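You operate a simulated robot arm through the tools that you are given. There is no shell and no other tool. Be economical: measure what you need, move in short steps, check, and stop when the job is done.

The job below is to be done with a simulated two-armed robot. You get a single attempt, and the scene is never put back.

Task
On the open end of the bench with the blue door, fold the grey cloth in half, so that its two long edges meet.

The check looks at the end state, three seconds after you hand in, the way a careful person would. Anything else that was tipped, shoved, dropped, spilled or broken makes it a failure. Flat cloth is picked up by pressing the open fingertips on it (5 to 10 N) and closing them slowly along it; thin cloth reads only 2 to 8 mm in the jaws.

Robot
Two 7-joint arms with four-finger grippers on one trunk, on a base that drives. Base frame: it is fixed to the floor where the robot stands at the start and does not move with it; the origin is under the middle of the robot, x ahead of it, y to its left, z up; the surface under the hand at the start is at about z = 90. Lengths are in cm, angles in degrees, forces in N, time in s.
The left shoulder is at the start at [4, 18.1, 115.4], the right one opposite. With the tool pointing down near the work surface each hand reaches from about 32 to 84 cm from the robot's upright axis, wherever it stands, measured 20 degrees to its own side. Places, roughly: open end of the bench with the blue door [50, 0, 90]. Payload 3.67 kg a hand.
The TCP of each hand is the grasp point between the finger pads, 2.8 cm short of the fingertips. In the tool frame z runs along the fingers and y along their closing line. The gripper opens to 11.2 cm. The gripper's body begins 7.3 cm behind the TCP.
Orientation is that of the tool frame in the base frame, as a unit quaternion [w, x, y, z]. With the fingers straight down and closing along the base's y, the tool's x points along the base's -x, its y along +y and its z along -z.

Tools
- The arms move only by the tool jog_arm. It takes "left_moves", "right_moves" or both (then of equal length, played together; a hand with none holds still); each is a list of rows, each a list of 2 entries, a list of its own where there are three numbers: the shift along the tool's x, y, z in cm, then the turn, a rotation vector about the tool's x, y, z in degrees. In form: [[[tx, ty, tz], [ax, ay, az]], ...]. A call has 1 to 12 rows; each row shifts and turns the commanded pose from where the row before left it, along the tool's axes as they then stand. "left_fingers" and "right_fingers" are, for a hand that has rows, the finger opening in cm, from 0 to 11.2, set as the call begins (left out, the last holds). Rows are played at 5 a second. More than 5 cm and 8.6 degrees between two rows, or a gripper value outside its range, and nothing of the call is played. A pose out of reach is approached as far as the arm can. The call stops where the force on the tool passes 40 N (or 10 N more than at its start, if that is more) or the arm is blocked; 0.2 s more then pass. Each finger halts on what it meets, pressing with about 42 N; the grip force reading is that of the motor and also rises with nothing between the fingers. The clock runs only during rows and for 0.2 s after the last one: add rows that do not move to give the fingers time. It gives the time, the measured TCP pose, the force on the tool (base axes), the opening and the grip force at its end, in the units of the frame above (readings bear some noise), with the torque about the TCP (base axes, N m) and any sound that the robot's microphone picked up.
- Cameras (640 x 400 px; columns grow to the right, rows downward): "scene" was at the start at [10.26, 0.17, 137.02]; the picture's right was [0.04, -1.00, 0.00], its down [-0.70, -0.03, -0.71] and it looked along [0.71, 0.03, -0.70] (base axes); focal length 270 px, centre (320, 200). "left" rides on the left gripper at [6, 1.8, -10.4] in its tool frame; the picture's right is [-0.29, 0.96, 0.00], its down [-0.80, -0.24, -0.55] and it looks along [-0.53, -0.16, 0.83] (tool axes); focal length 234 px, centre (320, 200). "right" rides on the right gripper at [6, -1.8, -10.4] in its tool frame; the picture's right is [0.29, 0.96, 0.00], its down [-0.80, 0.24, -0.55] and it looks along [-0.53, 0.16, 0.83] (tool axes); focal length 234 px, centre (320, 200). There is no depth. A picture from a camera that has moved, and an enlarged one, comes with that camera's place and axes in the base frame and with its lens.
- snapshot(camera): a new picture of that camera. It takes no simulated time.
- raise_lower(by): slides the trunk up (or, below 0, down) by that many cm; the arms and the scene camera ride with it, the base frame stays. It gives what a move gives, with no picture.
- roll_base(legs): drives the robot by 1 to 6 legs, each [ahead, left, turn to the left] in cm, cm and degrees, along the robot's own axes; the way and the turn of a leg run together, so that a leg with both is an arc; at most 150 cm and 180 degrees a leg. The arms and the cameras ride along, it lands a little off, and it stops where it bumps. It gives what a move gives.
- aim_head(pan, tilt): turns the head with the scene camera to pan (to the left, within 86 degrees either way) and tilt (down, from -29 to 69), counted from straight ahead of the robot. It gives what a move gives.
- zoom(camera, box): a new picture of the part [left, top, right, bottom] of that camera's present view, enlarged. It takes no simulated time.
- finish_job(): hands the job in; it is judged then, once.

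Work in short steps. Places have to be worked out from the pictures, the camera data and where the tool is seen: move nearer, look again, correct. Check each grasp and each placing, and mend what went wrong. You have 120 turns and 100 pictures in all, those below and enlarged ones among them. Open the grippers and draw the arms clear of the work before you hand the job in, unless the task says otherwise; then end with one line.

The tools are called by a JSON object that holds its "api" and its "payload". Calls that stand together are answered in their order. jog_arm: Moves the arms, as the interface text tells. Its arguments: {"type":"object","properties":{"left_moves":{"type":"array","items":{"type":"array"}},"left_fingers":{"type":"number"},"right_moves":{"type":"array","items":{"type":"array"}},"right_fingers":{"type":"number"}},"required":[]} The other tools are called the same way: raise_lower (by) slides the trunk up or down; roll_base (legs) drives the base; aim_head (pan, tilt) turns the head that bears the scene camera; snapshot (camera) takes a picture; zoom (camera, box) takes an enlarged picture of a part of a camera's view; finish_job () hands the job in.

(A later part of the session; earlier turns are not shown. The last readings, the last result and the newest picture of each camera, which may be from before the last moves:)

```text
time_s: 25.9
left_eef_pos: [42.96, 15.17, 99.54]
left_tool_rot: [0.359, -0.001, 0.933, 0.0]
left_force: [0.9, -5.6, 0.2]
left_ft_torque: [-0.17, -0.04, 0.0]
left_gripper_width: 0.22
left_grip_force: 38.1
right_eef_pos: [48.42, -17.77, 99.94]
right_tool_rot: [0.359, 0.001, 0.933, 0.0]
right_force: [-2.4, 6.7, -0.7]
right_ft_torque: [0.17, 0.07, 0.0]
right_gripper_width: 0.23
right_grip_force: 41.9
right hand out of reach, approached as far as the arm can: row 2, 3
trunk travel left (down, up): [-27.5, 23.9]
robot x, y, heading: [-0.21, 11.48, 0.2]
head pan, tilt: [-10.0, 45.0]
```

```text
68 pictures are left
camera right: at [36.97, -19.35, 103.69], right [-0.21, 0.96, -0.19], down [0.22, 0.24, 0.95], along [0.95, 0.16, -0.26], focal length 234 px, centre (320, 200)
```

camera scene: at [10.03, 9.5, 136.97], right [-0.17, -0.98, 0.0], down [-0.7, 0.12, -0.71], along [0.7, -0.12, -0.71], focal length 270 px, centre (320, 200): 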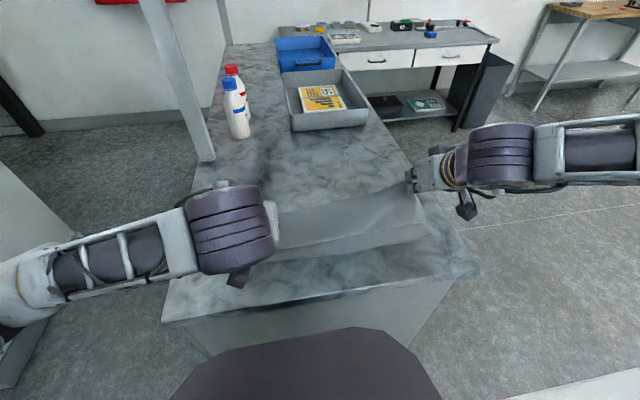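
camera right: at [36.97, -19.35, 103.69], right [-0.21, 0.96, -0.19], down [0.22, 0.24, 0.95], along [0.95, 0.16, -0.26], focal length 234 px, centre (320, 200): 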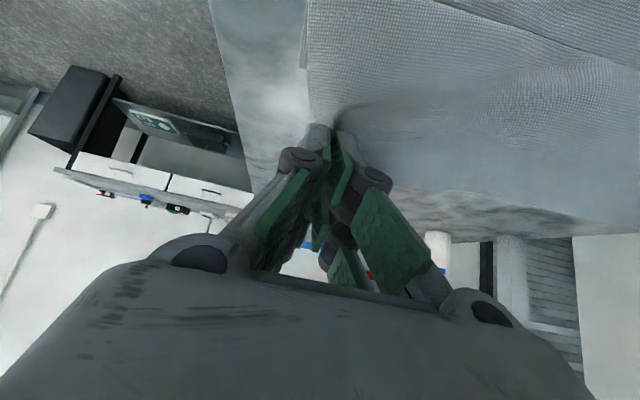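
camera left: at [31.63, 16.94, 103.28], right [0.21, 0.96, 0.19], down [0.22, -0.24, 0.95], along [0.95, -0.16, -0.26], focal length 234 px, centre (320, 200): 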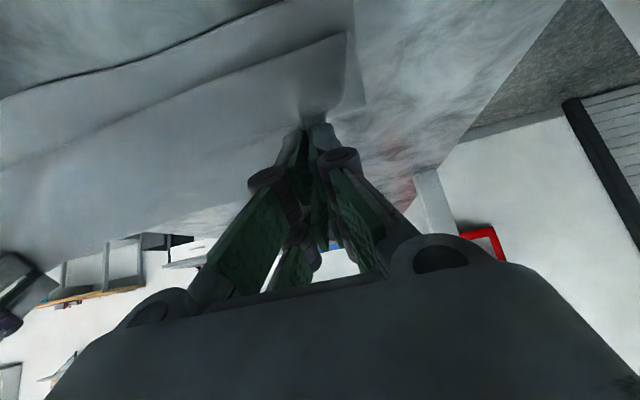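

The right arm can't hold that tilt this close in. I'll bring its tilt back to 20° while moving it level with the left hand.

{"api": "jog_arm", "payload": {"right_moves": [[[0.77, 0.1, -0.72], [0, 5.5, 0]], [[0.83, 0.1, -0.64], [0, 5.5, 0]], [[0.89, 0.1, -0.56], [0, 5.5, 0]], [[0.94, 0.1, -0.47], [0, 5.5, 0]], [[0, 0, 0], [0, 0, 0]]]}}

```text
time_s: 27.1
left_eef_pos: [43.1, 15.4, 99.61]
left_tool_rot: [0.358, 0.0, 0.934, 0.0]
left_force: [-0.7, -1.1, 0.4]
left_ft_torque: [-0.02, 0.04, 0.04]
left_gripper_width: 0.19
left_grip_force: 40.7
right_eef_pos: [44.25, -17.33, 100.07]
right_tool_rot: [0.174, 0.001, 0.985, 0.0]
right_force: [0.7, 1.3, -1.1]
right_ft_torque: [-0.01, -0.05, 0.0]
right_gripper_width: 0.18
right_grip_force: 37.9
trunk travel left (down, up): [-27.5, 23.9]
robot x, y, heading: [0.1, 10.65, -0.2]
head pan, tilt: [-10.0, 45.0]
```

Both tips are now level at x≈45, z≈97.5. I'll lower them toward the near edge to about 1 cm above the bench.

{"api": "jog_arm", "payload": {"left_moves": [[[1.5, 0, 0.81], [0, 0, 0]], [[1.5, 0, 0.81], [0, 0, 0]], [[1.5, 0, 0.81], [0, 0, 0]], [[1.5, 0, 0.81], [0, 0, 0]], [[0, 0, 0], [0, 0, 0]]], "right_moves": [[[1.09, 0, 1.32], [0, 0, 0]], [[1.09, 0, 1.32], [0, 0, 0]], [[1.09, 0, 1.32], [0, 0, 0]], [[1.09, 0, 1.32], [0, 0, 0]], [[0, 0, 0], [0, 0, 0]]]}}

{"api": "snapshot", "payload": {"camera": "scene"}}

{"api": "snapshot", "payload": {"camera": "left"}}

{"api": "snapshot", "payload": {"camera": "right"}}

```text
time_s: 28.4
left_eef_pos: [40.96, 15.09, 93.77]
left_tool_rot: [0.366, -0.002, 0.931, -0.004]
left_force: [0.2, -0.5, 12.5]
left_ft_torque: [0.04, 0.08, 0.03]
left_gripper_width: 0.26
left_grip_force: 37.8
right_eef_pos: [42.01, -17.31, 93.58]
right_tool_rot: [0.174, 0.001, 0.985, 0.0]
right_force: [-1.2, 0.5, 6.9]
right_ft_torque: [0.02, 0.09, -0.03]
right_gripper_width: 0.22
right_grip_force: 40.2
trunk travel left (down, up): [-27.5, 23.9]
robot x, y, heading: [-0.08, 11.14, -0.2]
head pan, tilt: [-10.0, 45.0]
stopped in row 5 (left hand): the force on the tool passed its limit at 44 N (the readings are from after the stop); the commanded pose is now the measured one
```

```text
67 pictures are left
camera scene: at [10.07, 9.52, 136.95], right [-0.17, -0.98, 0.0], down [-0.7, 0.12, -0.71], along [0.7, -0.12, -0.71], focal length 270 px, centre (320, 200)
```

scene: 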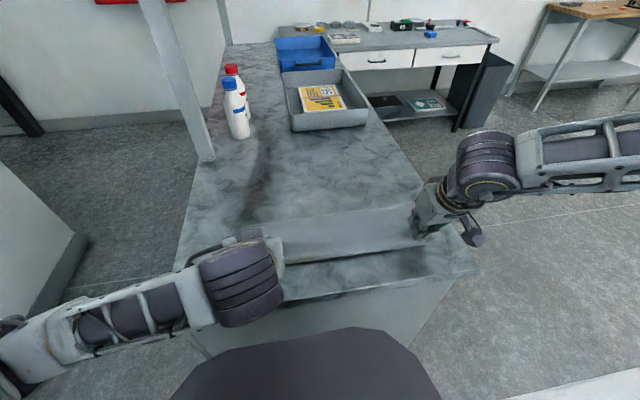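

```text
66 pictures are left
camera left: at [29.51, 16.91, 97.35], right [0.21, 0.96, 0.19], down [0.21, -0.23, 0.95], along [0.96, -0.16, -0.25], focal length 234 px, centre (320, 200)
```

left: 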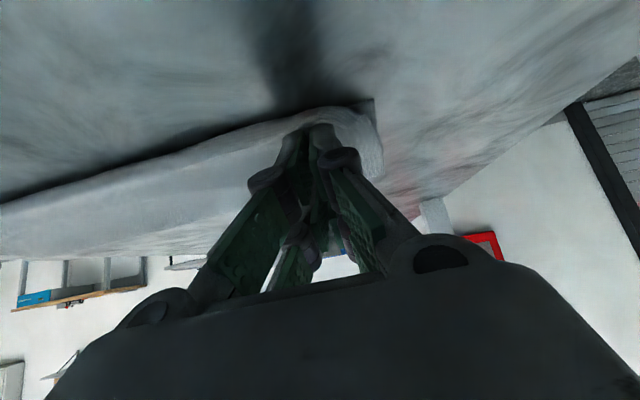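

```text
65 pictures are left
camera right: at [32.75, -18.92, 101.29], right [-0.27, 0.96, -0.1], down [0.56, 0.24, 0.79], along [0.79, 0.16, -0.6], focal length 234 px, centre (320, 200)
```

right: 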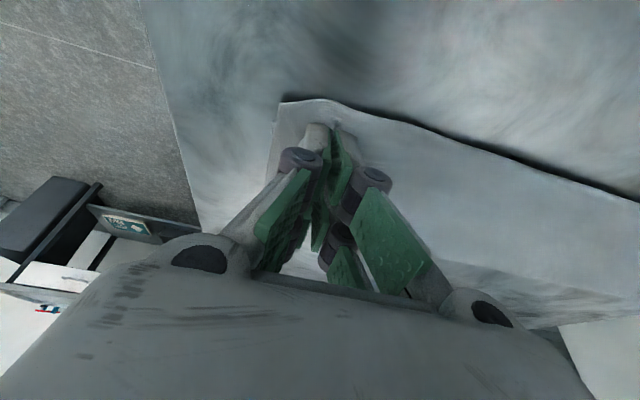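

The left fingertips touched down and the right is near contact, both at tip x≈42.9. I'll zoom in on the near edge before releasing.

{"api": "zoom", "payload": {"camera": "scene", "box": [230, 180, 480, 336]}}

{"api": "zoom", "payload": {"camera": "right", "box": [220, 60, 640, 330]}}

```text
2.56 times, centred on (355, 258) of scene
camera zoom: at [10.07, 9.52, 136.95], right [-0.17, -0.98, 0.0], down [-0.7, 0.12, -0.71], along [0.7, -0.12, -0.71], focal length 691 px, centre (230, 52)
```

zoom: 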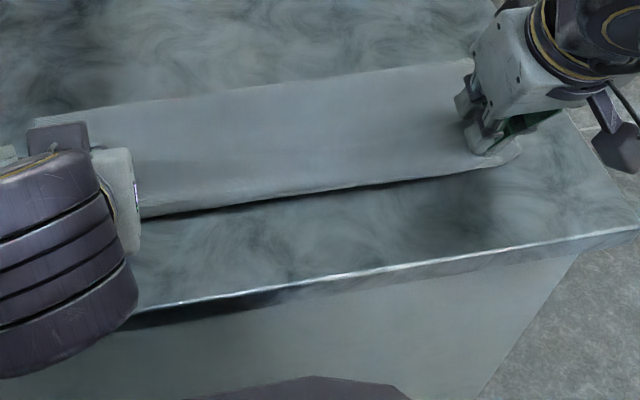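

```text
1.48 times, centred on (430, 195) of right
camera zoom: at [32.75, -18.92, 101.29], right [-0.27, 0.96, -0.1], down [0.56, 0.24, 0.79], along [0.79, 0.16, -0.6], focal length 347 px, centre (157, 207)
```

zoom: 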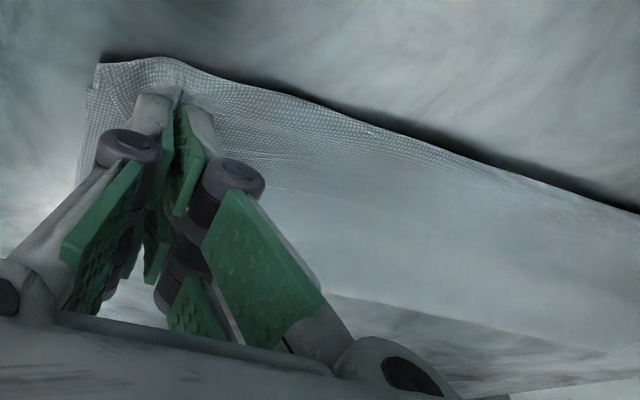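

The loop looks pulled to x≈51 and the strip in the jaws is curling past the near edge. I'll lift both hands 4 cm and back 1 cm to see where the bottom layer's near edge and the fold really are.

{"api": "jog_arm", "payload": {"left_moves": [[[-0.88, 0, -0.57], [0, 0, 0]], [[-0.88, 0, -0.57], [0, 0, 0]], [[-0.88, 0, -0.57], [0, 0, 0]], [[-0.88, 0, -0.57], [0, 0, 0]], [[0, 0, 0], [0, 0, 0]]], "right_moves": [[[-0.58, 0, -0.85], [0, 0, 0]], [[-0.58, 0, -0.85], [0, 0, 0]], [[-0.58, 0, -0.85], [0, 0, 0]], [[-0.58, 0, -0.85], [0, 0, 0]], [[0, 0, 0], [0, 0, 0]]]}}

{"api": "zoom", "payload": {"camera": "scene", "box": [230, 180, 480, 336]}}

{"api": "snapshot", "payload": {"camera": "right"}}

{"api": "snapshot", "payload": {"camera": "left"}}

```text
time_s: 29.6
left_eef_pos: [41.95, 15.26, 97.56]
left_tool_rot: [0.363, -0.001, 0.932, -0.003]
left_force: [1.3, -1.1, -1.3]
left_ft_torque: [-0.02, -0.01, 0.01]
left_gripper_width: 0.29
left_grip_force: 39.9
right_eef_pos: [42.95, -17.4, 97.55]
right_tool_rot: [0.175, 0.0, 0.985, 0.001]
right_force: [0.5, 0.7, -1.3]
right_ft_torque: [0.02, -0.04, 0.01]
right_gripper_width: 0.17
right_grip_force: 37.8
trunk travel left (down, up): [-27.5, 23.9]
robot x, y, heading: [0.05, 11.32, -0.3]
head pan, tilt: [-10.0, 45.0]
```

```text
2.56 times, centred on (355, 258) of scene
camera zoom: at [10.09, 9.49, 136.96], right [-0.17, -0.98, 0.0], down [-0.7, 0.12, -0.71], along [0.7, -0.12, -0.71], focal length 691 px, centre (230, 52)
```

zoom: 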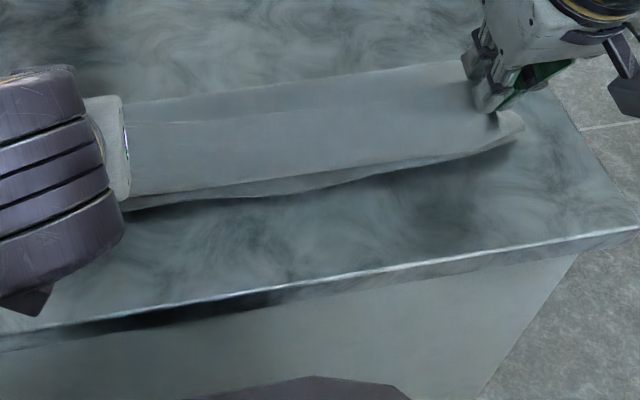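

```text
61 pictures are left
camera right: at [33.78, -19.01, 105.26], right [-0.27, 0.96, -0.1], down [0.56, 0.24, 0.79], along [0.78, 0.16, -0.6], focal length 234 px, centre (320, 200)
```

right: 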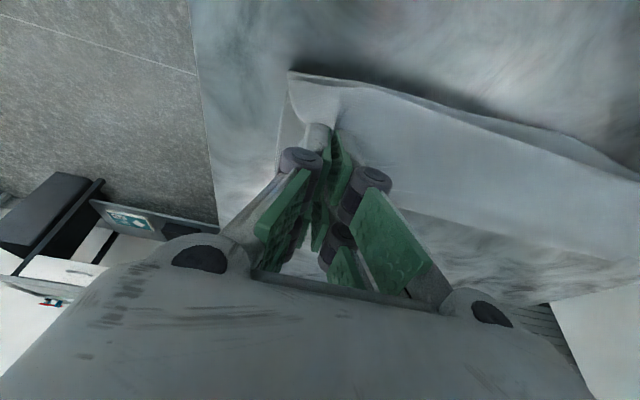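

```text
60 pictures are left
camera left: at [30.57, 17.02, 101.23], right [0.21, 0.96, 0.19], down [0.21, -0.23, 0.95], along [0.95, -0.16, -0.25], focal length 234 px, centre (320, 200)
```

left: 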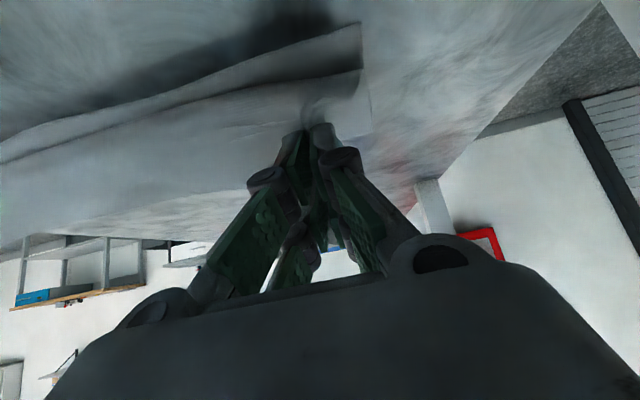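

The bottom layer is still in place, with its near edge at x≈40.5. I'll set the edge down slightly further from me (tip x≈44) and see how it settles once released.

{"api": "jog_arm", "payload": {"left_moves": [[[0.75, 0, 0.8], [0, 0, 0]], [[0.75, 0, 0.8], [0, 0, 0]], [[0.7, 0, 0.75], [0, 0, 0]], [[0, 0, 0], [0, 0, 0]]], "right_moves": [[[0.433, 0, 1.19], [0, 0, 0]], [[0.433, 0, 1.19], [0, 0, 0]], [[0.42, 0, 1.15], [0, 0, 0]], [[0, 0, 0], [0, 0, 0]]]}}

{"api": "zoom", "payload": {"camera": "scene", "box": [230, 180, 480, 336]}}

```text
time_s: 30.6
left_eef_pos: [41.88, 15.31, 94.56]
left_tool_rot: [0.363, -0.001, 0.932, -0.003]
left_force: [0.5, 0.3, 0.1]
left_ft_torque: [0.0, -0.02, 0.04]
left_gripper_width: 0.28
left_grip_force: 42.8
right_eef_pos: [42.96, -17.17, 93.75]
right_tool_rot: [0.175, 0.0, 0.985, 0.0]
right_force: [0.4, -0.4, 0.1]
right_ft_torque: [-0.03, 0.01, -0.03]
right_gripper_width: 0.25
right_grip_force: 42.6
trunk travel left (down, up): [-27.5, 23.9]
robot x, y, heading: [-0.34, 10.9, -0.1]
head pan, tilt: [-10.0, 45.0]
```

```text
2.56 times, centred on (355, 258) of scene
camera zoom: at [10.08, 9.49, 136.96], right [-0.17, -0.98, 0.0], down [-0.7, 0.12, -0.71], along [0.7, -0.12, -0.71], focal length 691 px, centre (230, 52)
```

zoom: 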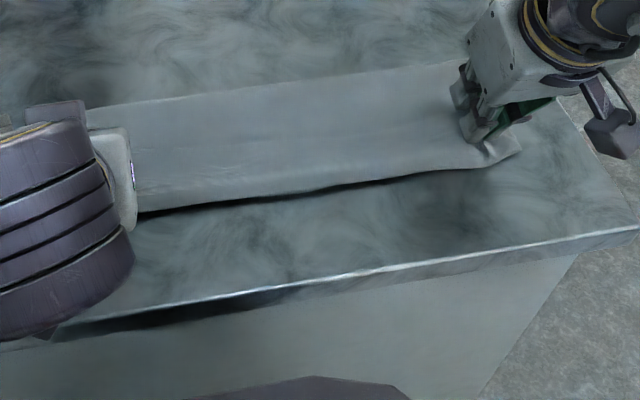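

The top layer lies at the near edge. I'll open the fingers now, pulling back along them only after they've opened.

{"api": "jog_arm", "payload": {"left_moves": [[[0, 0, 0], [0, 0, 0]], [[0, 0, 0], [0, 0, 0]], [[0, 0, -1], [0, 0, 0]], [[0, 0, -2], [0, 0, 0]], [[0, 0, -3], [0, 0, 0]], [[0, 0, -3], [0, 0, 0]]], "right_moves": [[[0, 0, 0], [0, 0, 0]], [[0, 0, 0], [0, 0, 0]], [[0, 0, -1], [0, 0, 0]], [[0, 0, -2], [0, 0, 0]], [[0, 0, -3], [0, 0, 0]], [[0, 0, -3], [0, 0, 0]]], "left_fingers": 2.5, "right_fingers": 2.5}}

{"api": "snapshot", "payload": {"camera": "scene"}}

{"api": "snapshot", "payload": {"camera": "right"}}

{"api": "snapshot", "payload": {"camera": "left"}}

```text
time_s: 32.0
left_eef_pos: [37.37, 13.38, 101.25]
left_tool_rot: [0.364, -0.001, 0.932, -0.001]
left_force: [-0.4, 0.4, 0.6]
left_ft_torque: [-0.02, -0.05, 0.01]
left_gripper_width: 2.5
left_grip_force: 0.3
left hand out of reach, approached as far as the arm can: row 5, 6
right_eef_pos: [40.27, -17.55, 102.37]
right_tool_rot: [0.174, 0.0, 0.985, 0.0]
right_force: [-0.2, -0.8, 0.1]
right_ft_torque: [0.01, -0.02, 0.01]
right_gripper_width: 2.5
right_grip_force: 0.0
right hand out of reach, approached as far as the arm can: row 6
trunk travel left (down, up): [-27.5, 23.9]
robot x, y, heading: [-0.25, 11.18, -0.1]
head pan, tilt: [-10.0, 45.0]
```

```text
58 pictures are left
camera scene: at [9.99, 9.41, 136.97], right [-0.17, -0.98, 0.0], down [-0.7, 0.12, -0.71], along [0.7, -0.12, -0.71], focal length 270 px, centre (320, 200)
```

scene: 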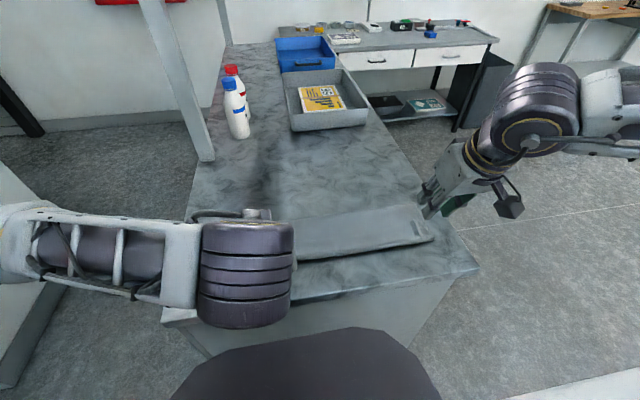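

```text
57 pictures are left
camera right: at [30.92, -19.15, 110.16], right [-0.27, 0.96, -0.1], down [0.56, 0.24, 0.79], along [0.78, 0.16, -0.6], focal length 234 px, centre (320, 200)
```

right: 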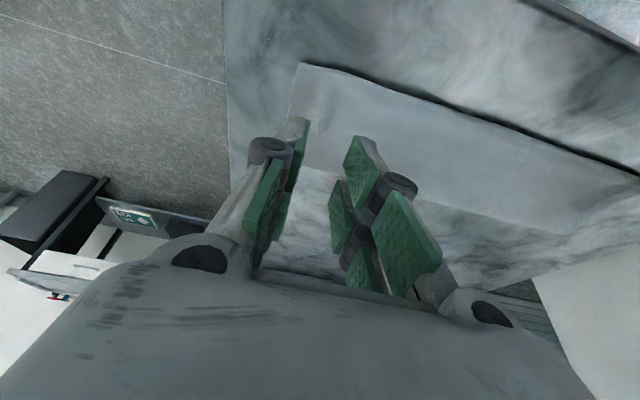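

```text
56 pictures are left
camera left: at [26.0, 14.96, 104.75], right [0.21, 0.96, 0.19], down [0.21, -0.24, 0.95], along [0.95, -0.16, -0.25], focal length 234 px, centre (320, 200)
```

left: 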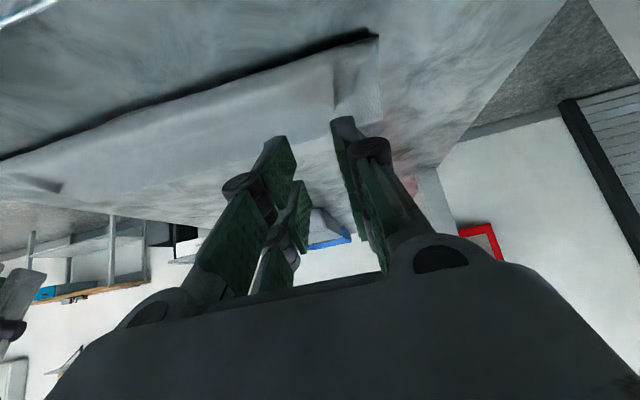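

The cloth has been released and looks well folded. I'll lift both arms clear to the sides to inspect it.

{"api": "jog_arm", "payload": {"left_moves": [[[-1.0, 1.5, -1.1], [0, 7, 0]], [[-0.9, 2, -1.2], [0, 7, 0]], [[-0.8, 2, -1.3], [0, 7, 0]], [[-0.6, 3, -1.4], [0, 7, 0]], [[-0.4, 3, -1.5], [0, 7, 0]], [[-0.2, 3, -1.5], [0, 7, 0]]], "right_moves": [[[-0.5, -1.5, -1.4], [0, 5, 0]], [[-0.4, -2, -1.4], [0, 5, 0]], [[-0.3, -2, -1.5], [0, 5, 0]], [[-0.1, -2, -1.5], [0, 5, 0]], [[0, -2, -1.5], [0, 0, 0]], [[0, -2, -1.5], [0, 0, 0]]]}}

{"api": "snapshot", "payload": {"camera": "scene"}}

{"api": "zoom", "payload": {"camera": "scene", "box": [210, 170, 480, 339]}}

{"api": "snapshot", "payload": {"camera": "left"}}

{"api": "snapshot", "payload": {"camera": "right"}}

```text
time_s: 33.4
left_eef_pos: [37.59, 27.96, 110.37]
left_tool_rot: [0.004, 0.002, 1.0, -0.003]
left_force: [0.0, -0.4, -0.4]
left_ft_torque: [-0.01, 0.0, 0.01]
left_gripper_width: 2.5
left_grip_force: 0.0
right_eef_pos: [40.15, -28.9, 111.32]
right_tool_rot: [0.001, 0.0, 1.0, 0.0]
right_force: [-0.7, 0.1, -0.5]
right_ft_torque: [0.01, 0.01, -0.03]
right_gripper_width: 2.51
right_grip_force: 0.0
trunk travel left (down, up): [-27.5, 23.9]
robot x, y, heading: [0.16, 11.21, 0.1]
head pan, tilt: [-10.0, 45.0]
```

```text
55 pictures are left
camera scene: at [10.06, 9.53, 136.96], right [-0.17, -0.98, 0.0], down [-0.7, 0.12, -0.71], along [0.7, -0.12, -0.71], focal length 270 px, centre (320, 200)
```

scene: 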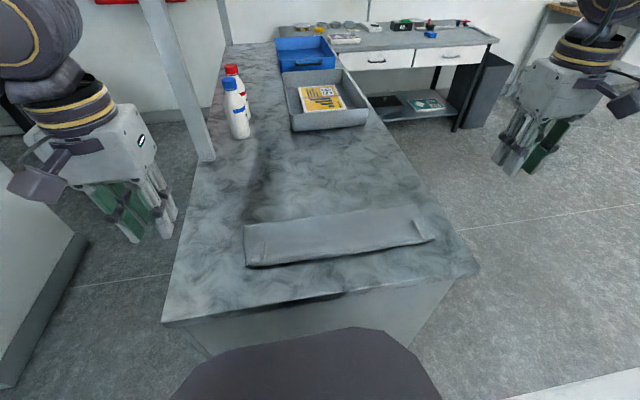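

```text
2.37 times, centred on (345, 254) of scene
camera zoom: at [10.06, 9.53, 136.96], right [-0.17, -0.98, 0.0], down [-0.7, 0.12, -0.71], along [0.7, -0.12, -0.71], focal length 638 px, centre (261, 71)
```

zoom: 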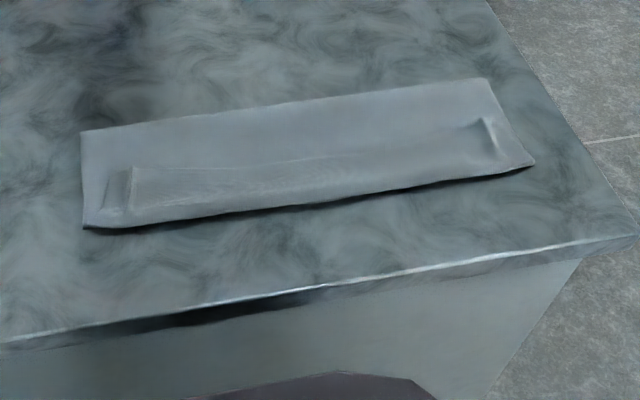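

```text
53 pictures are left
camera left: at [31.59, 29.72, 120.67], right [0.29, 0.96, 0.0], down [0.79, -0.24, 0.56], along [0.54, -0.17, -0.83], focal length 234 px, centre (320, 200)
```

left: 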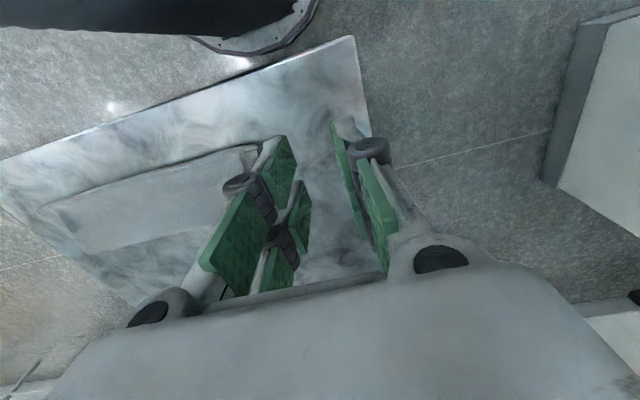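

```text
52 pictures are left
camera right: at [34.13, -30.46, 121.64], right [-0.29, 0.96, 0.0], down [0.8, 0.24, 0.56], along [0.53, 0.16, -0.83], focal length 234 px, centre (320, 200)
```

right: 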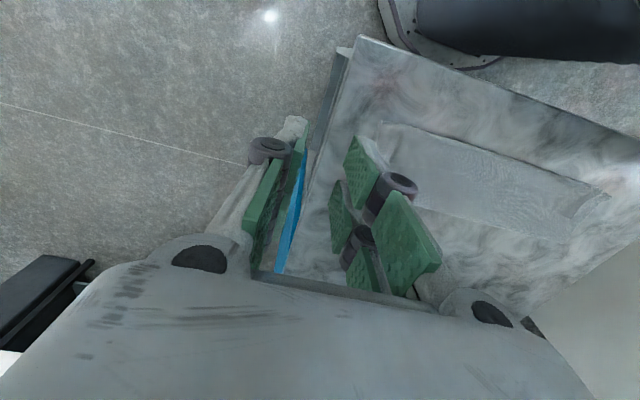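

In the zoom there's a line at x≈45.5: the gripped edge has folded back as a 5 cm strip, and the crease sits at x≈51 instead of 54.5. I'll re-grasp that free edge, lift it to reopen the loop, and lay it down on a draping path. First a close look, and I'll back up 10 cm to give the arms room for forward tilt.

{"api": "roll_base", "payload": {"legs": [[-10, 0, 0]]}}

{"api": "zoom", "payload": {"camera": "scene", "box": [220, 150, 420, 275]}}

```text
time_s: 34.6
left_eef_pos: [27.73, 27.96, 110.35]
left_tool_rot: [0.006, 0.0, 1.0, -0.003]
left_force: [-0.5, -0.3, 0.2]
left_ft_torque: [0.02, -0.04, 0.03]
left_gripper_width: 2.51
left_grip_force: 0.1
right_eef_pos: [30.27, -28.86, 111.14]
right_tool_rot: [0.001, 0.001, 1.0, 0.0]
right_force: [0.1, 0.3, -0.1]
right_ft_torque: [-0.02, -0.04, 0.0]
right_gripper_width: 2.49
right_grip_force: 0.0
trunk travel left (down, up): [-27.5, 23.9]
robot x, y, heading: [-9.92, 11.22, 0.0]
head pan, tilt: [-10.0, 45.0]
```

```text
3.20 times, centred on (320, 212) of scene
camera zoom: at [0.1, 9.51, 136.96], right [-0.17, -0.98, 0.0], down [-0.7, 0.12, -0.71], along [0.7, -0.12, -0.71], focal length 863 px, centre (320, 160)
```

zoom: 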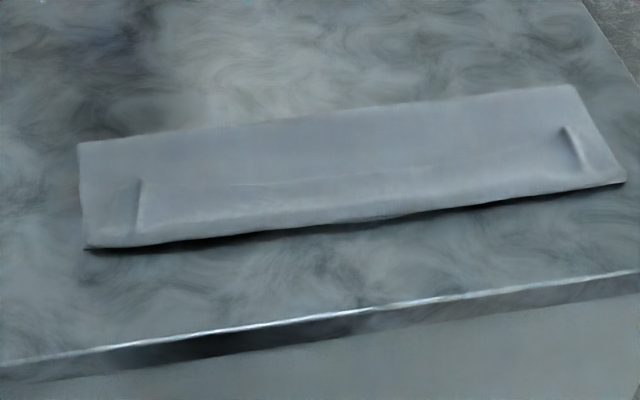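

There's a faint line and two ridges about 5 cm long, consistent with a folded-back strip. I'll bring the wrist cameras closer to confirm.

{"api": "jog_arm", "payload": {"left_moves": [[[-3.43, -1.33, 2], [0, 0, 0]], [[-3.43, -1.33, 2], [0, 0, 0]], [[-3.43, -1.33, 2], [0, 0, 0]], [[0, 0, 0], [0, 0, 0]]], "right_moves": [[[-2.57, 1.13, 2.33], [0, 0, 0]], [[-2.57, 1.13, 2.33], [0, 0, 0]], [[-2.57, 1.13, 2.33], [0, 0, 0]], [[0, 0, 0], [0, 0, 0]]], "left_fingers": 3.2, "right_fingers": 3.2}}

{"api": "zoom", "payload": {"camera": "left", "box": [0, 0, 340, 212]}}

{"api": "zoom", "payload": {"camera": "right", "box": [300, 0, 640, 212]}}

```text
time_s: 35.6
left_eef_pos: [38.0, 23.92, 104.53]
left_tool_rot: [0.007, 0.0, 1.0, -0.003]
left_force: [-0.1, 0.3, 0.8]
left_ft_torque: [-0.03, -0.07, 0.01]
left_gripper_width: 3.19
left_grip_force: 0.0
right_eef_pos: [38.03, -25.62, 104.17]
right_tool_rot: [0.001, 0.002, 1.0, -0.001]
right_force: [0.4, 0.8, 1.1]
right_ft_torque: [0.03, -0.02, -0.03]
right_gripper_width: 3.19
right_grip_force: 0.1
trunk travel left (down, up): [-27.5, 23.9]
robot x, y, heading: [-9.54, 11.21, 0.2]
head pan, tilt: [-10.0, 45.0]
```

```text
1.88 times, centred on (170, 106) of left
camera zoom: at [31.92, 25.66, 114.91], right [0.29, 0.96, 0.0], down [0.79, -0.24, 0.56], along [0.54, -0.17, -0.83], focal length 441 px, centre (602, 377)
```

zoom: 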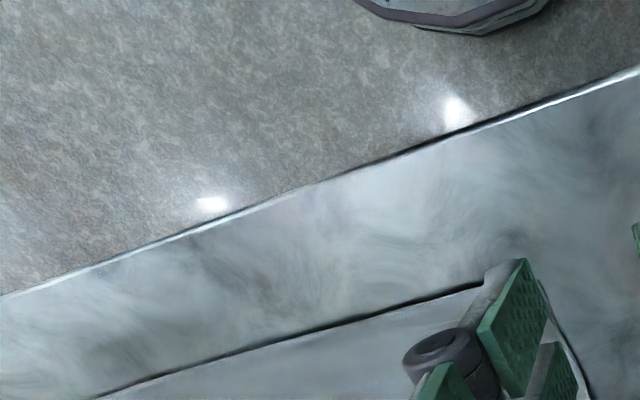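

```text
1.88 times, centred on (470, 106) of right
camera zoom: at [32.07, -27.18, 114.57], right [-0.29, 0.96, 0.0], down [0.8, 0.24, 0.56], along [0.53, 0.16, -0.83], focal length 441 px, centre (38, 377)
```

zoom: 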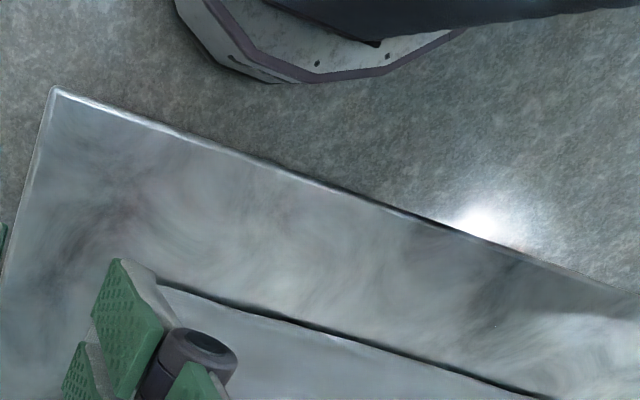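

The crop was too high. I'll take the lower part of each view.

{"api": "zoom", "payload": {"camera": "left", "box": [0, 120, 320, 320]}}

{"api": "zoom", "payload": {"camera": "right", "box": [320, 120, 640, 320]}}

```text
2.00 times, centred on (160, 220) of left
camera zoom: at [31.92, 25.66, 114.91], right [0.29, 0.96, 0.0], down [0.79, -0.24, 0.56], along [0.54, -0.17, -0.83], focal length 468 px, centre (640, 160)
```

zoom: 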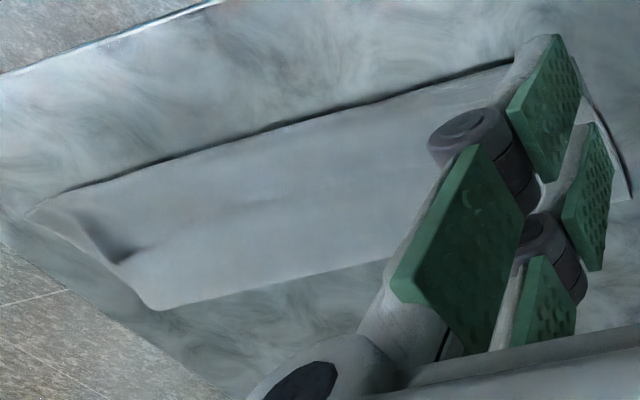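

```text
2.00 times, centred on (480, 220) of right
camera zoom: at [32.07, -27.18, 114.57], right [-0.29, 0.96, 0.0], down [0.8, 0.24, 0.56], along [0.53, 0.16, -0.83], focal length 468 px, centre (0, 160)
```

zoom: 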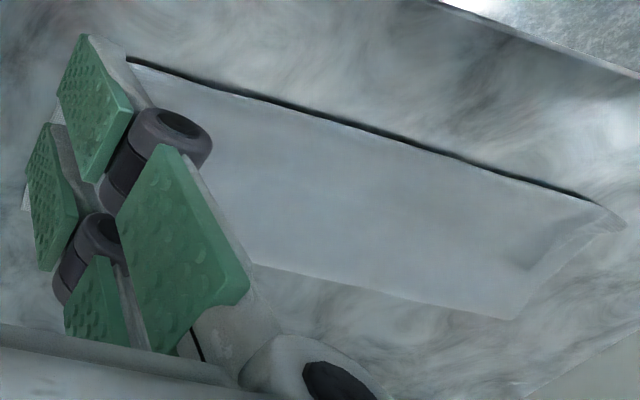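

The dark tent mouths show the free edge lies on top at x≈46.5, with the old pinch ridges at y≈15.4 and y≈-18.2. I'll hover over those ridges with the fingers leaning 20° back, so later forward tilt turns the edge further over.

{"api": "jog_arm", "payload": {"left_moves": [[[-1.72, -1.7, 1.5], [0, 6.67, 0]], [[-1.88, -1.7, 1.29], [0, 6.67, 0]], [[-2.02, -1.7, 1.06], [0, 6.67, 0]], [[-2.13, -1.7, 0.82], [0, 0, 0]], [[-2.13, -1.7, 0.82], [0, 0, 0]], [[0, 0, 0], [0, 0, 0]]], "right_moves": [[[-1.72, 1.48, 1.5], [0, 6.67, 0]], [[-1.88, 1.48, 1.29], [0, 6.67, 0]], [[-2.02, 1.48, 1.06], [0, 6.67, 0]], [[-2.13, 1.48, 0.82], [0, 0, 0]], [[-2.13, 1.48, 0.82], [0, 0, 0]], [[0, 0, 0], [0, 0, 0]]]}}

{"api": "snapshot", "payload": {"camera": "left"}}

{"api": "snapshot", "payload": {"camera": "right"}}

{"api": "zoom", "payload": {"camera": "scene", "box": [220, 130, 440, 268]}}

```text
time_s: 37.0
left_eef_pos: [46.77, 15.34, 97.0]
left_tool_rot: [-0.168, 0.001, 0.986, -0.004]
left_force: [-0.5, 0.8, -0.6]
left_ft_torque: [0.03, -0.01, -0.01]
left_gripper_width: 3.2
left_grip_force: 0.0
right_eef_pos: [46.67, -18.01, 96.64]
right_tool_rot: [-0.173, 0.0, 0.985, 0.0]
right_force: [0.7, -0.6, -0.3]
right_ft_torque: [0.01, -0.01, 0.0]
right_gripper_width: 3.18
right_grip_force: 0.0
trunk travel left (down, up): [-27.5, 23.9]
robot x, y, heading: [-9.95, 11.0, 0.1]
head pan, tilt: [-10.0, 45.0]
```

```text
46 pictures are left
camera left: at [44.72, 17.1, 108.83], right [0.27, 0.96, -0.1], down [0.94, -0.24, 0.26], along [0.22, -0.17, -0.96], focal length 234 px, centre (320, 200)
```

left: 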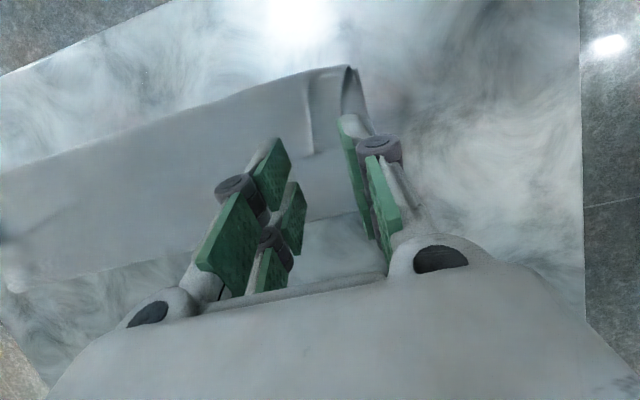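

```text
45 pictures are left
camera right: at [44.64, -19.6, 108.6], right [-0.27, 0.96, 0.1], down [0.94, 0.24, 0.25], along [0.22, 0.16, -0.96], focal length 234 px, centre (320, 200)
```

right: 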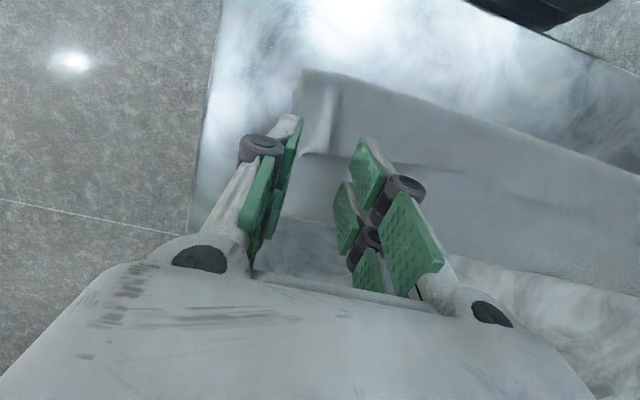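

```text
2.90 times, centred on (330, 199) of scene
camera zoom: at [0.1, 9.53, 136.97], right [-0.17, -0.98, 0.0], down [-0.7, 0.12, -0.71], along [0.7, -0.12, -0.71], focal length 782 px, centre (291, 203)
```

zoom: 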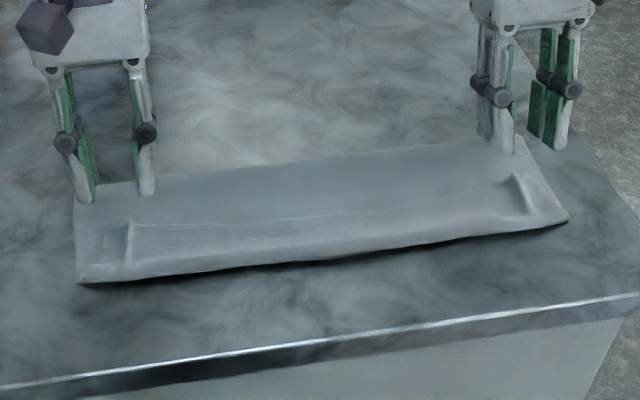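

Now it's clear: the strip's free edge is at x≈45.3, with ridges at y≈14.5 and y≈-17.6. I'll lower to just above them.

{"api": "jog_arm", "payload": {"left_moves": [[[0.05, -0.42, 1.51], [0, 0, 0]], [[0.05, -0.42, 1.51], [0, 0, 0]], [[0, 0, 0], [0, 0, 0]]], "right_moves": [[[0.07, 0.2, 1.3], [0, 0, 0]], [[0.07, 0.2, 1.3], [0, 0, 0]], [[0, 0, 0], [0, 0, 0]]]}}

{"api": "snapshot", "payload": {"camera": "left"}}

{"api": "snapshot", "payload": {"camera": "right"}}

```text
time_s: 37.8
left_eef_pos: [45.72, 14.58, 94.09]
left_tool_rot: [-0.168, 0.0, 0.986, -0.003]
left_force: [-0.2, -1.3, 0.8]
left_ft_torque: [0.02, 0.0, 0.03]
left_gripper_width: 3.2
left_grip_force: 0.0
right_eef_pos: [45.73, -17.63, 94.27]
right_tool_rot: [-0.173, 0.001, 0.985, 0.0]
right_force: [0.7, -0.3, 0.0]
right_ft_torque: [-0.01, 0.01, 0.04]
right_gripper_width: 3.19
right_grip_force: 0.0
trunk travel left (down, up): [-27.5, 23.9]
robot x, y, heading: [-10.06, 10.76, -0.0]
head pan, tilt: [-10.0, 45.0]
```

```text
43 pictures are left
camera left: at [43.61, 16.25, 106.01], right [0.27, 0.96, -0.1], down [0.94, -0.24, 0.26], along [0.22, -0.17, -0.96], focal length 234 px, centre (320, 200)
```

left: 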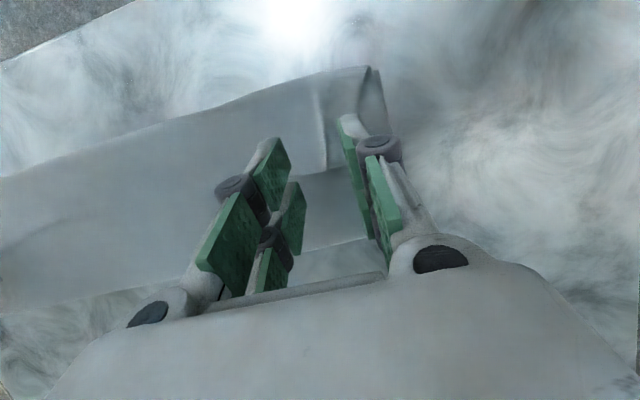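

```text
42 pictures are left
camera right: at [43.54, -19.28, 106.21], right [-0.27, 0.96, 0.1], down [0.94, 0.24, 0.25], along [0.22, 0.16, -0.96], focal length 234 px, centre (320, 200)
```

right: 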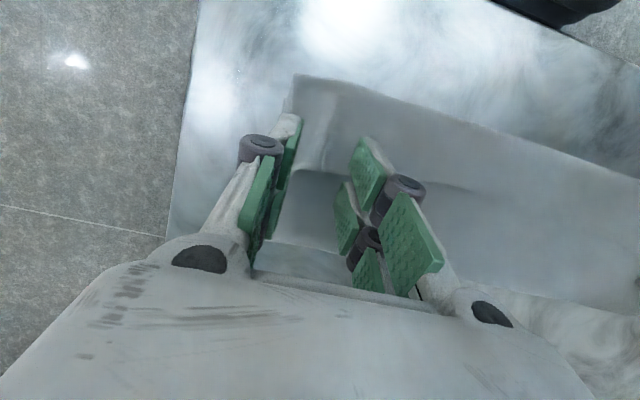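

Ridges and the strip edge sit between the fingers on both sides. I'll descend straight down in small steps.

{"api": "jog_arm", "payload": {"left_moves": [[[-0.12, 0, 0.33], [0, 0, 0]], [[-0.1, 0, 0.28], [0, 0, 0]], [[0, 0, 0], [0, 0, 0]]], "right_moves": [[[-0.15, 0, 0.42], [0, 0, 0]], [[-0.12, 0, 0.33], [0, 0, 0]], [[0, 0, 0], [0, 0, 0]]]}}

```text
time_s: 38.6
left_eef_pos: [45.73, 14.51, 93.62]
left_tool_rot: [-0.168, 0.001, 0.986, -0.003]
left_force: [0.5, 0.0, 1.6]
left_ft_torque: [0.0, -0.02, -0.02]
left_gripper_width: 3.2
left_grip_force: 0.0
right_eef_pos: [45.7, -17.6, 93.59]
right_tool_rot: [-0.173, 0.001, 0.985, 0.0]
right_force: [-0.1, -0.8, 6.9]
right_ft_torque: [-0.06, -0.09, -0.02]
right_gripper_width: 3.22
right_grip_force: 0.1
trunk travel left (down, up): [-27.5, 23.9]
robot x, y, heading: [-9.83, 11.02, 0.1]
head pan, tilt: [-10.0, 45.0]
```

The right hand is at 7 N and the left is just touching. I'll press the left a touch more and start closing both.

{"api": "jog_arm", "payload": {"left_moves": [[[-0.03, 0, 0.09], [0, 0, 0]], [[0, 0, 0], [0, 0, 0]]], "right_moves": [[[0, 0, 0], [0, 0, 0]], [[0, 0, 0], [0, 0, 0]]], "left_fingers": 2.5, "right_fingers": 2.5}}

{"api": "jog_arm", "payload": {"left_moves": [[[0, 0, 0], [0, 0, 0]]], "right_moves": [[[0, 0, 0], [0, 0, 0]]], "left_fingers": 1.8, "right_fingers": 1.8}}

{"api": "jog_arm", "payload": {"left_moves": [[[0, 0, 0], [0, 0, 0]]], "right_moves": [[[0, 0, 0], [0, 0, 0]]], "left_fingers": 1.1, "right_fingers": 1.1}}

{"api": "jog_arm", "payload": {"left_moves": [[[0, 0, 0], [0, 0, 0]], [[0, 0, 0], [0, 0, 0]], [[0, 0, 0], [0, 0, 0]]], "right_moves": [[[0, 0, 0], [0, 0, 0]], [[0, 0, 0], [0, 0, 0]], [[0, 0, 0], [0, 0, 0]]], "left_fingers": 0, "right_fingers": 0}}

{"api": "snapshot", "payload": {"camera": "left"}}

{"api": "snapshot", "payload": {"camera": "right"}}

```text
time_s: 39.2
left_eef_pos: [45.68, 14.56, 93.49]
left_tool_rot: [-0.168, 0.0, 0.986, -0.003]
left_force: [-0.1, -0.4, 4.5]
left_ft_torque: [0.03, -0.06, -0.03]
left_gripper_width: 2.45
left_grip_force: 0.0
right_eef_pos: [45.62, -17.62, 93.48]
right_tool_rot: [-0.173, 0.0, 0.985, 0.0]
right_force: [1.2, -0.1, 5.7]
right_ft_torque: [-0.01, -0.1, 0.01]
right_gripper_width: 2.45
right_grip_force: 0.0
trunk travel left (down, up): [-27.5, 23.9]
robot x, y, heading: [-9.89, 11.29, 0.0]
head pan, tilt: [-10.0, 45.0]
```

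```text
time_s: 39.6
left_eef_pos: [45.68, 14.53, 93.48]
left_tool_rot: [-0.169, 0.001, 0.986, -0.002]
left_force: [-0.2, 0.1, 4.6]
left_ft_torque: [0.05, -0.07, 0.0]
left_gripper_width: 1.74
left_grip_force: 0.1
right_eef_pos: [45.63, -17.7, 93.49]
right_tool_rot: [-0.173, 0.001, 0.985, 0.0]
right_force: [0.4, 1.5, 4.6]
right_ft_torque: [-0.05, -0.11, 0.06]
right_gripper_width: 1.75
right_grip_force: 0.1
trunk travel left (down, up): [-27.5, 23.9]
robot x, y, heading: [-10.27, 11.14, 0.1]
head pan, tilt: [-10.0, 45.0]
```

```text
time_s: 40.0
left_eef_pos: [45.64, 14.45, 93.5]
left_tool_rot: [-0.169, 0.001, 0.986, -0.003]
left_force: [0.8, -0.3, 1.9]
left_ft_torque: [-0.01, -0.05, 0.03]
left_gripper_width: 1.03
left_grip_force: 0.1
right_eef_pos: [45.6, -17.68, 93.54]
right_tool_rot: [-0.173, 0.0, 0.985, 0.0]
right_force: [-0.4, -0.1, 2.9]
right_ft_torque: [-0.02, -0.06, -0.05]
right_gripper_width: 1.08
right_grip_force: 0.0
trunk travel left (down, up): [-27.5, 23.9]
robot x, y, heading: [-9.64, 10.98, -0.0]
head pan, tilt: [-10.0, 45.0]
```

```text
time_s: 40.8
left_eef_pos: [45.75, 14.53, 93.55]
left_tool_rot: [-0.169, 0.0, 0.986, -0.003]
left_force: [0.1, -6.8, 1.2]
left_ft_torque: [-0.22, -0.02, -0.08]
left_gripper_width: 0.16
left_grip_force: 37.4
right_eef_pos: [45.64, -17.67, 93.6]
right_tool_rot: [-0.173, 0.001, 0.985, 0.0]
right_force: [0.0, 5.0, 6.7]
right_ft_torque: [0.17, -0.09, 0.14]
right_gripper_width: 0.29
right_grip_force: 41.9
trunk travel left (down, up): [-27.5, 23.9]
robot x, y, heading: [-9.93, 11.06, 0.3]
head pan, tilt: [-10.0, 45.0]
```

```text
41 pictures are left
camera left: at [43.52, 16.24, 105.31], right [0.27, 0.96, -0.1], down [0.94, -0.24, 0.26], along [0.22, -0.17, -0.96], focal length 234 px, centre (320, 200)
```

left: 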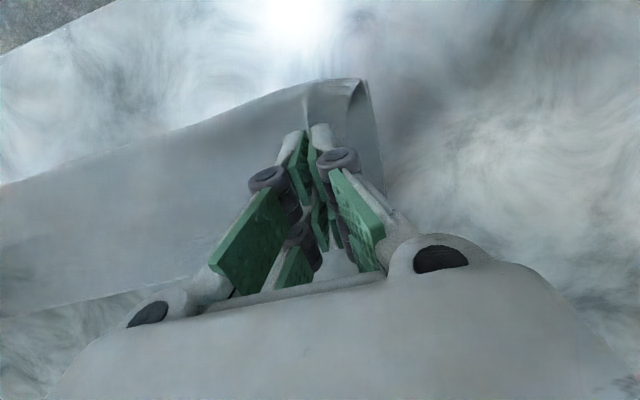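

```text
40 pictures are left
camera right: at [43.53, -19.27, 105.45], right [-0.27, 0.96, 0.1], down [0.94, 0.24, 0.25], along [0.22, 0.16, -0.96], focal length 234 px, centre (320, 200)
```

right: 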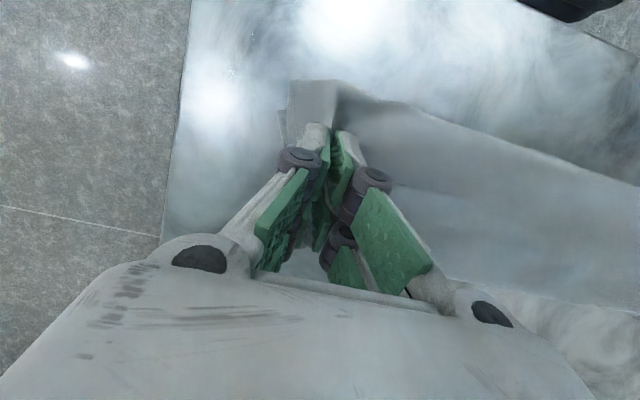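

Both grip (1.6 and 2.9 mm) with a few newtons of tension. I'll lift and carry the edge up and back to x≈57 so the loop reopens and the bottom layer relaxes.

{"api": "jog_arm", "payload": {"left_moves": [[[0.48, -0.2, -1.9], [0, 0, 0]], [[0.09, 0, -3.16], [0, -4, 0]], [[-1.19, 0, -3.46], [0, -4, 0]], [[-2.28, 0, -2.73], [0, -4, 0]], [[-2.52, 0, -1.46], [0, -4, 0]], [[-2.47, 0, -0.57], [0, -4, 0]], [[0, 0, 0], [0, 0, 0]]], "right_moves": [[[0.48, 0.2, -1.9], [0, 0, 0]], [[0.09, 0, -3.16], [0, -4, 0]], [[-1.19, 0, -3.46], [0, -4, 0]], [[-2.28, 0, -2.73], [0, -4, 0]], [[-2.52, 0, -1.46], [0, -4, 0]], [[-2.47, 0, -0.57], [0, -4, 0]], [[0, 0, 0], [0, 0, 0]]]}}

{"api": "zoom", "payload": {"camera": "scene", "box": [200, 110, 460, 272]}}

```text
time_s: 42.4
left_eef_pos: [57.04, 14.28, 105.48]
left_tool_rot: [0.006, 0.001, 1.0, -0.004]
left_force: [0.7, -6.1, 1.3]
left_ft_torque: [-0.19, 0.02, -0.15]
left_gripper_width: 0.2
left_grip_force: 38.6
right_eef_pos: [56.83, -17.63, 105.3]
right_tool_rot: [0.002, 0.0, 1.0, 0.0]
right_force: [1.1, 4.9, 0.4]
right_ft_torque: [0.11, 0.03, 0.14]
right_gripper_width: 0.23
right_grip_force: 38.9
trunk travel left (down, up): [-27.5, 23.9]
robot x, y, heading: [-9.9, 10.98, -0.2]
head pan, tilt: [-10.0, 45.0]
```

```text
2.46 times, centred on (330, 191) of scene
camera zoom: at [0.13, 9.52, 136.96], right [-0.17, -0.98, 0.0], down [-0.7, 0.12, -0.71], along [0.7, -0.12, -0.71], focal length 664 px, centre (295, 222)
```

zoom: 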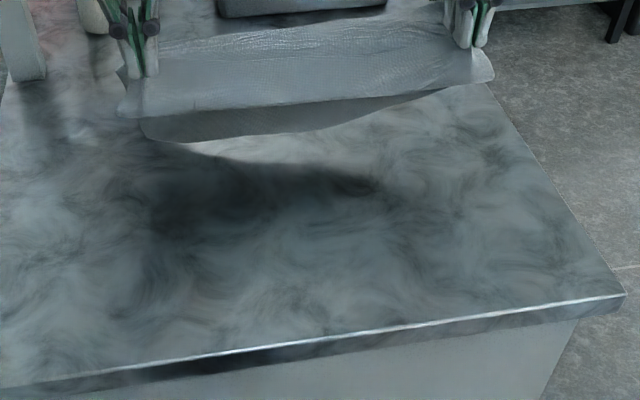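

The whole cloth came up, so more than one layer was pinched. I'll look with all cameras before deciding.

{"api": "snapshot", "payload": {"camera": "scene"}}

{"api": "snapshot", "payload": {"camera": "left"}}

{"api": "snapshot", "payload": {"camera": "right"}}

```text
38 pictures are left
camera scene: at [0.13, 9.52, 136.96], right [-0.17, -0.98, 0.0], down [-0.7, 0.12, -0.71], along [0.7, -0.12, -0.71], focal length 270 px, centre (320, 200)
```

scene: 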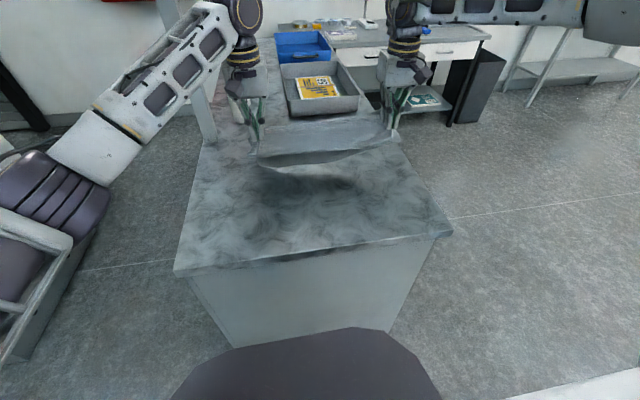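

```text
37 pictures are left
camera left: at [50.93, 16.02, 115.78], right [0.29, 0.96, 0.0], down [0.79, -0.24, 0.56], along [0.54, -0.17, -0.83], focal length 234 px, centre (320, 200)
```

left: 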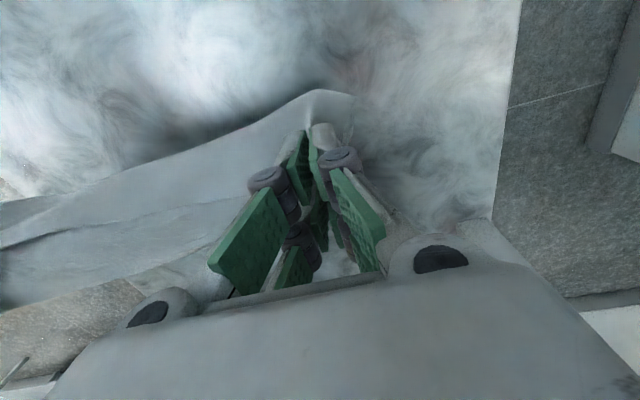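

```text
36 pictures are left
camera right: at [50.81, -19.22, 115.85], right [-0.29, 0.96, 0.0], down [0.8, 0.24, 0.56], along [0.53, 0.16, -0.83], focal length 234 px, centre (320, 200)
```

right: 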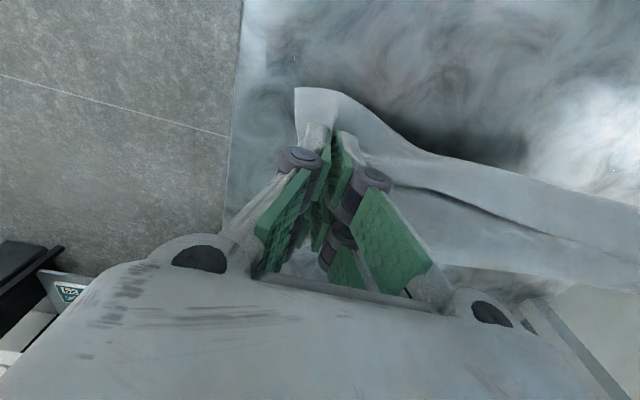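

It looks like the pinch caught the layers beneath because the tilted fingertip corners overlapped the strip's edge. I'll lay the stack back on the bench, trailing the far flap out first and then the near one, and look again.

{"api": "jog_arm", "payload": {"left_moves": [[[1, 0, 2.9], [0, 0, 0]], [[1, 0, 2.9], [0, 0, 0]], [[1.75, 0, 1.25], [0, 0, 0]], [[1.75, 0, 1.25], [0, 0, 0]], [[0, 0, 0], [0, 0, 0]]], "right_moves": [[[1, 0, 2.9], [0, 0, 0]], [[1, 0, 2.9], [0, 0, 0]], [[1.75, 0, 1.25], [0, 0, 0]], [[1.75, 0, 1.25], [0, 0, 0]], [[0, 0, 0], [0, 0, 0]]]}}

{"api": "zoom", "payload": {"camera": "scene", "box": [200, 110, 460, 272]}}

{"api": "snapshot", "payload": {"camera": "right"}}

```text
time_s: 43.6
left_eef_pos: [51.58, 14.22, 96.88]
left_tool_rot: [0.005, -0.001, 1.0, -0.003]
left_force: [-0.6, -2.3, 1.2]
left_ft_torque: [-0.06, 0.0, -0.04]
left_gripper_width: 0.19
left_grip_force: 41.1
right_eef_pos: [51.47, -17.45, 96.75]
right_tool_rot: [0.001, 0.001, 1.0, 0.001]
right_force: [-0.9, 2.7, -1.5]
right_ft_torque: [0.08, -0.01, 0.07]
right_gripper_width: 0.2
right_grip_force: 38.8
trunk travel left (down, up): [-27.5, 23.9]
robot x, y, heading: [-9.82, 10.95, 0.1]
head pan, tilt: [-10.0, 45.0]
```

```text
2.46 times, centred on (330, 191) of scene
camera zoom: at [0.23, 9.49, 136.95], right [-0.17, -0.98, 0.0], down [-0.7, 0.12, -0.71], along [0.7, -0.12, -0.71], focal length 664 px, centre (295, 222)
```

zoom: 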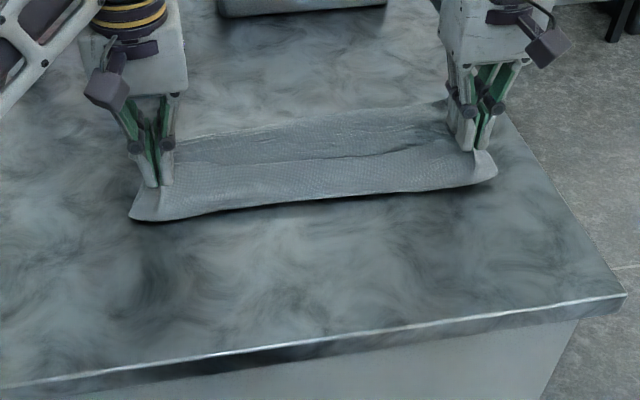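

```text
34 pictures are left
camera right: at [45.41, -19.07, 107.3], right [-0.29, 0.96, 0.0], down [0.8, 0.24, 0.55], along [0.53, 0.16, -0.83], focal length 234 px, centre (320, 200)
```

right: 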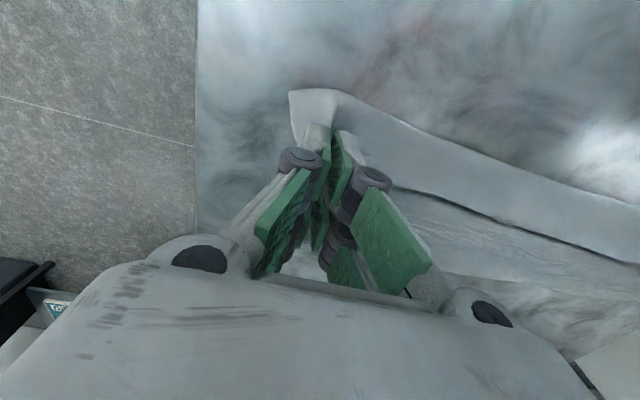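

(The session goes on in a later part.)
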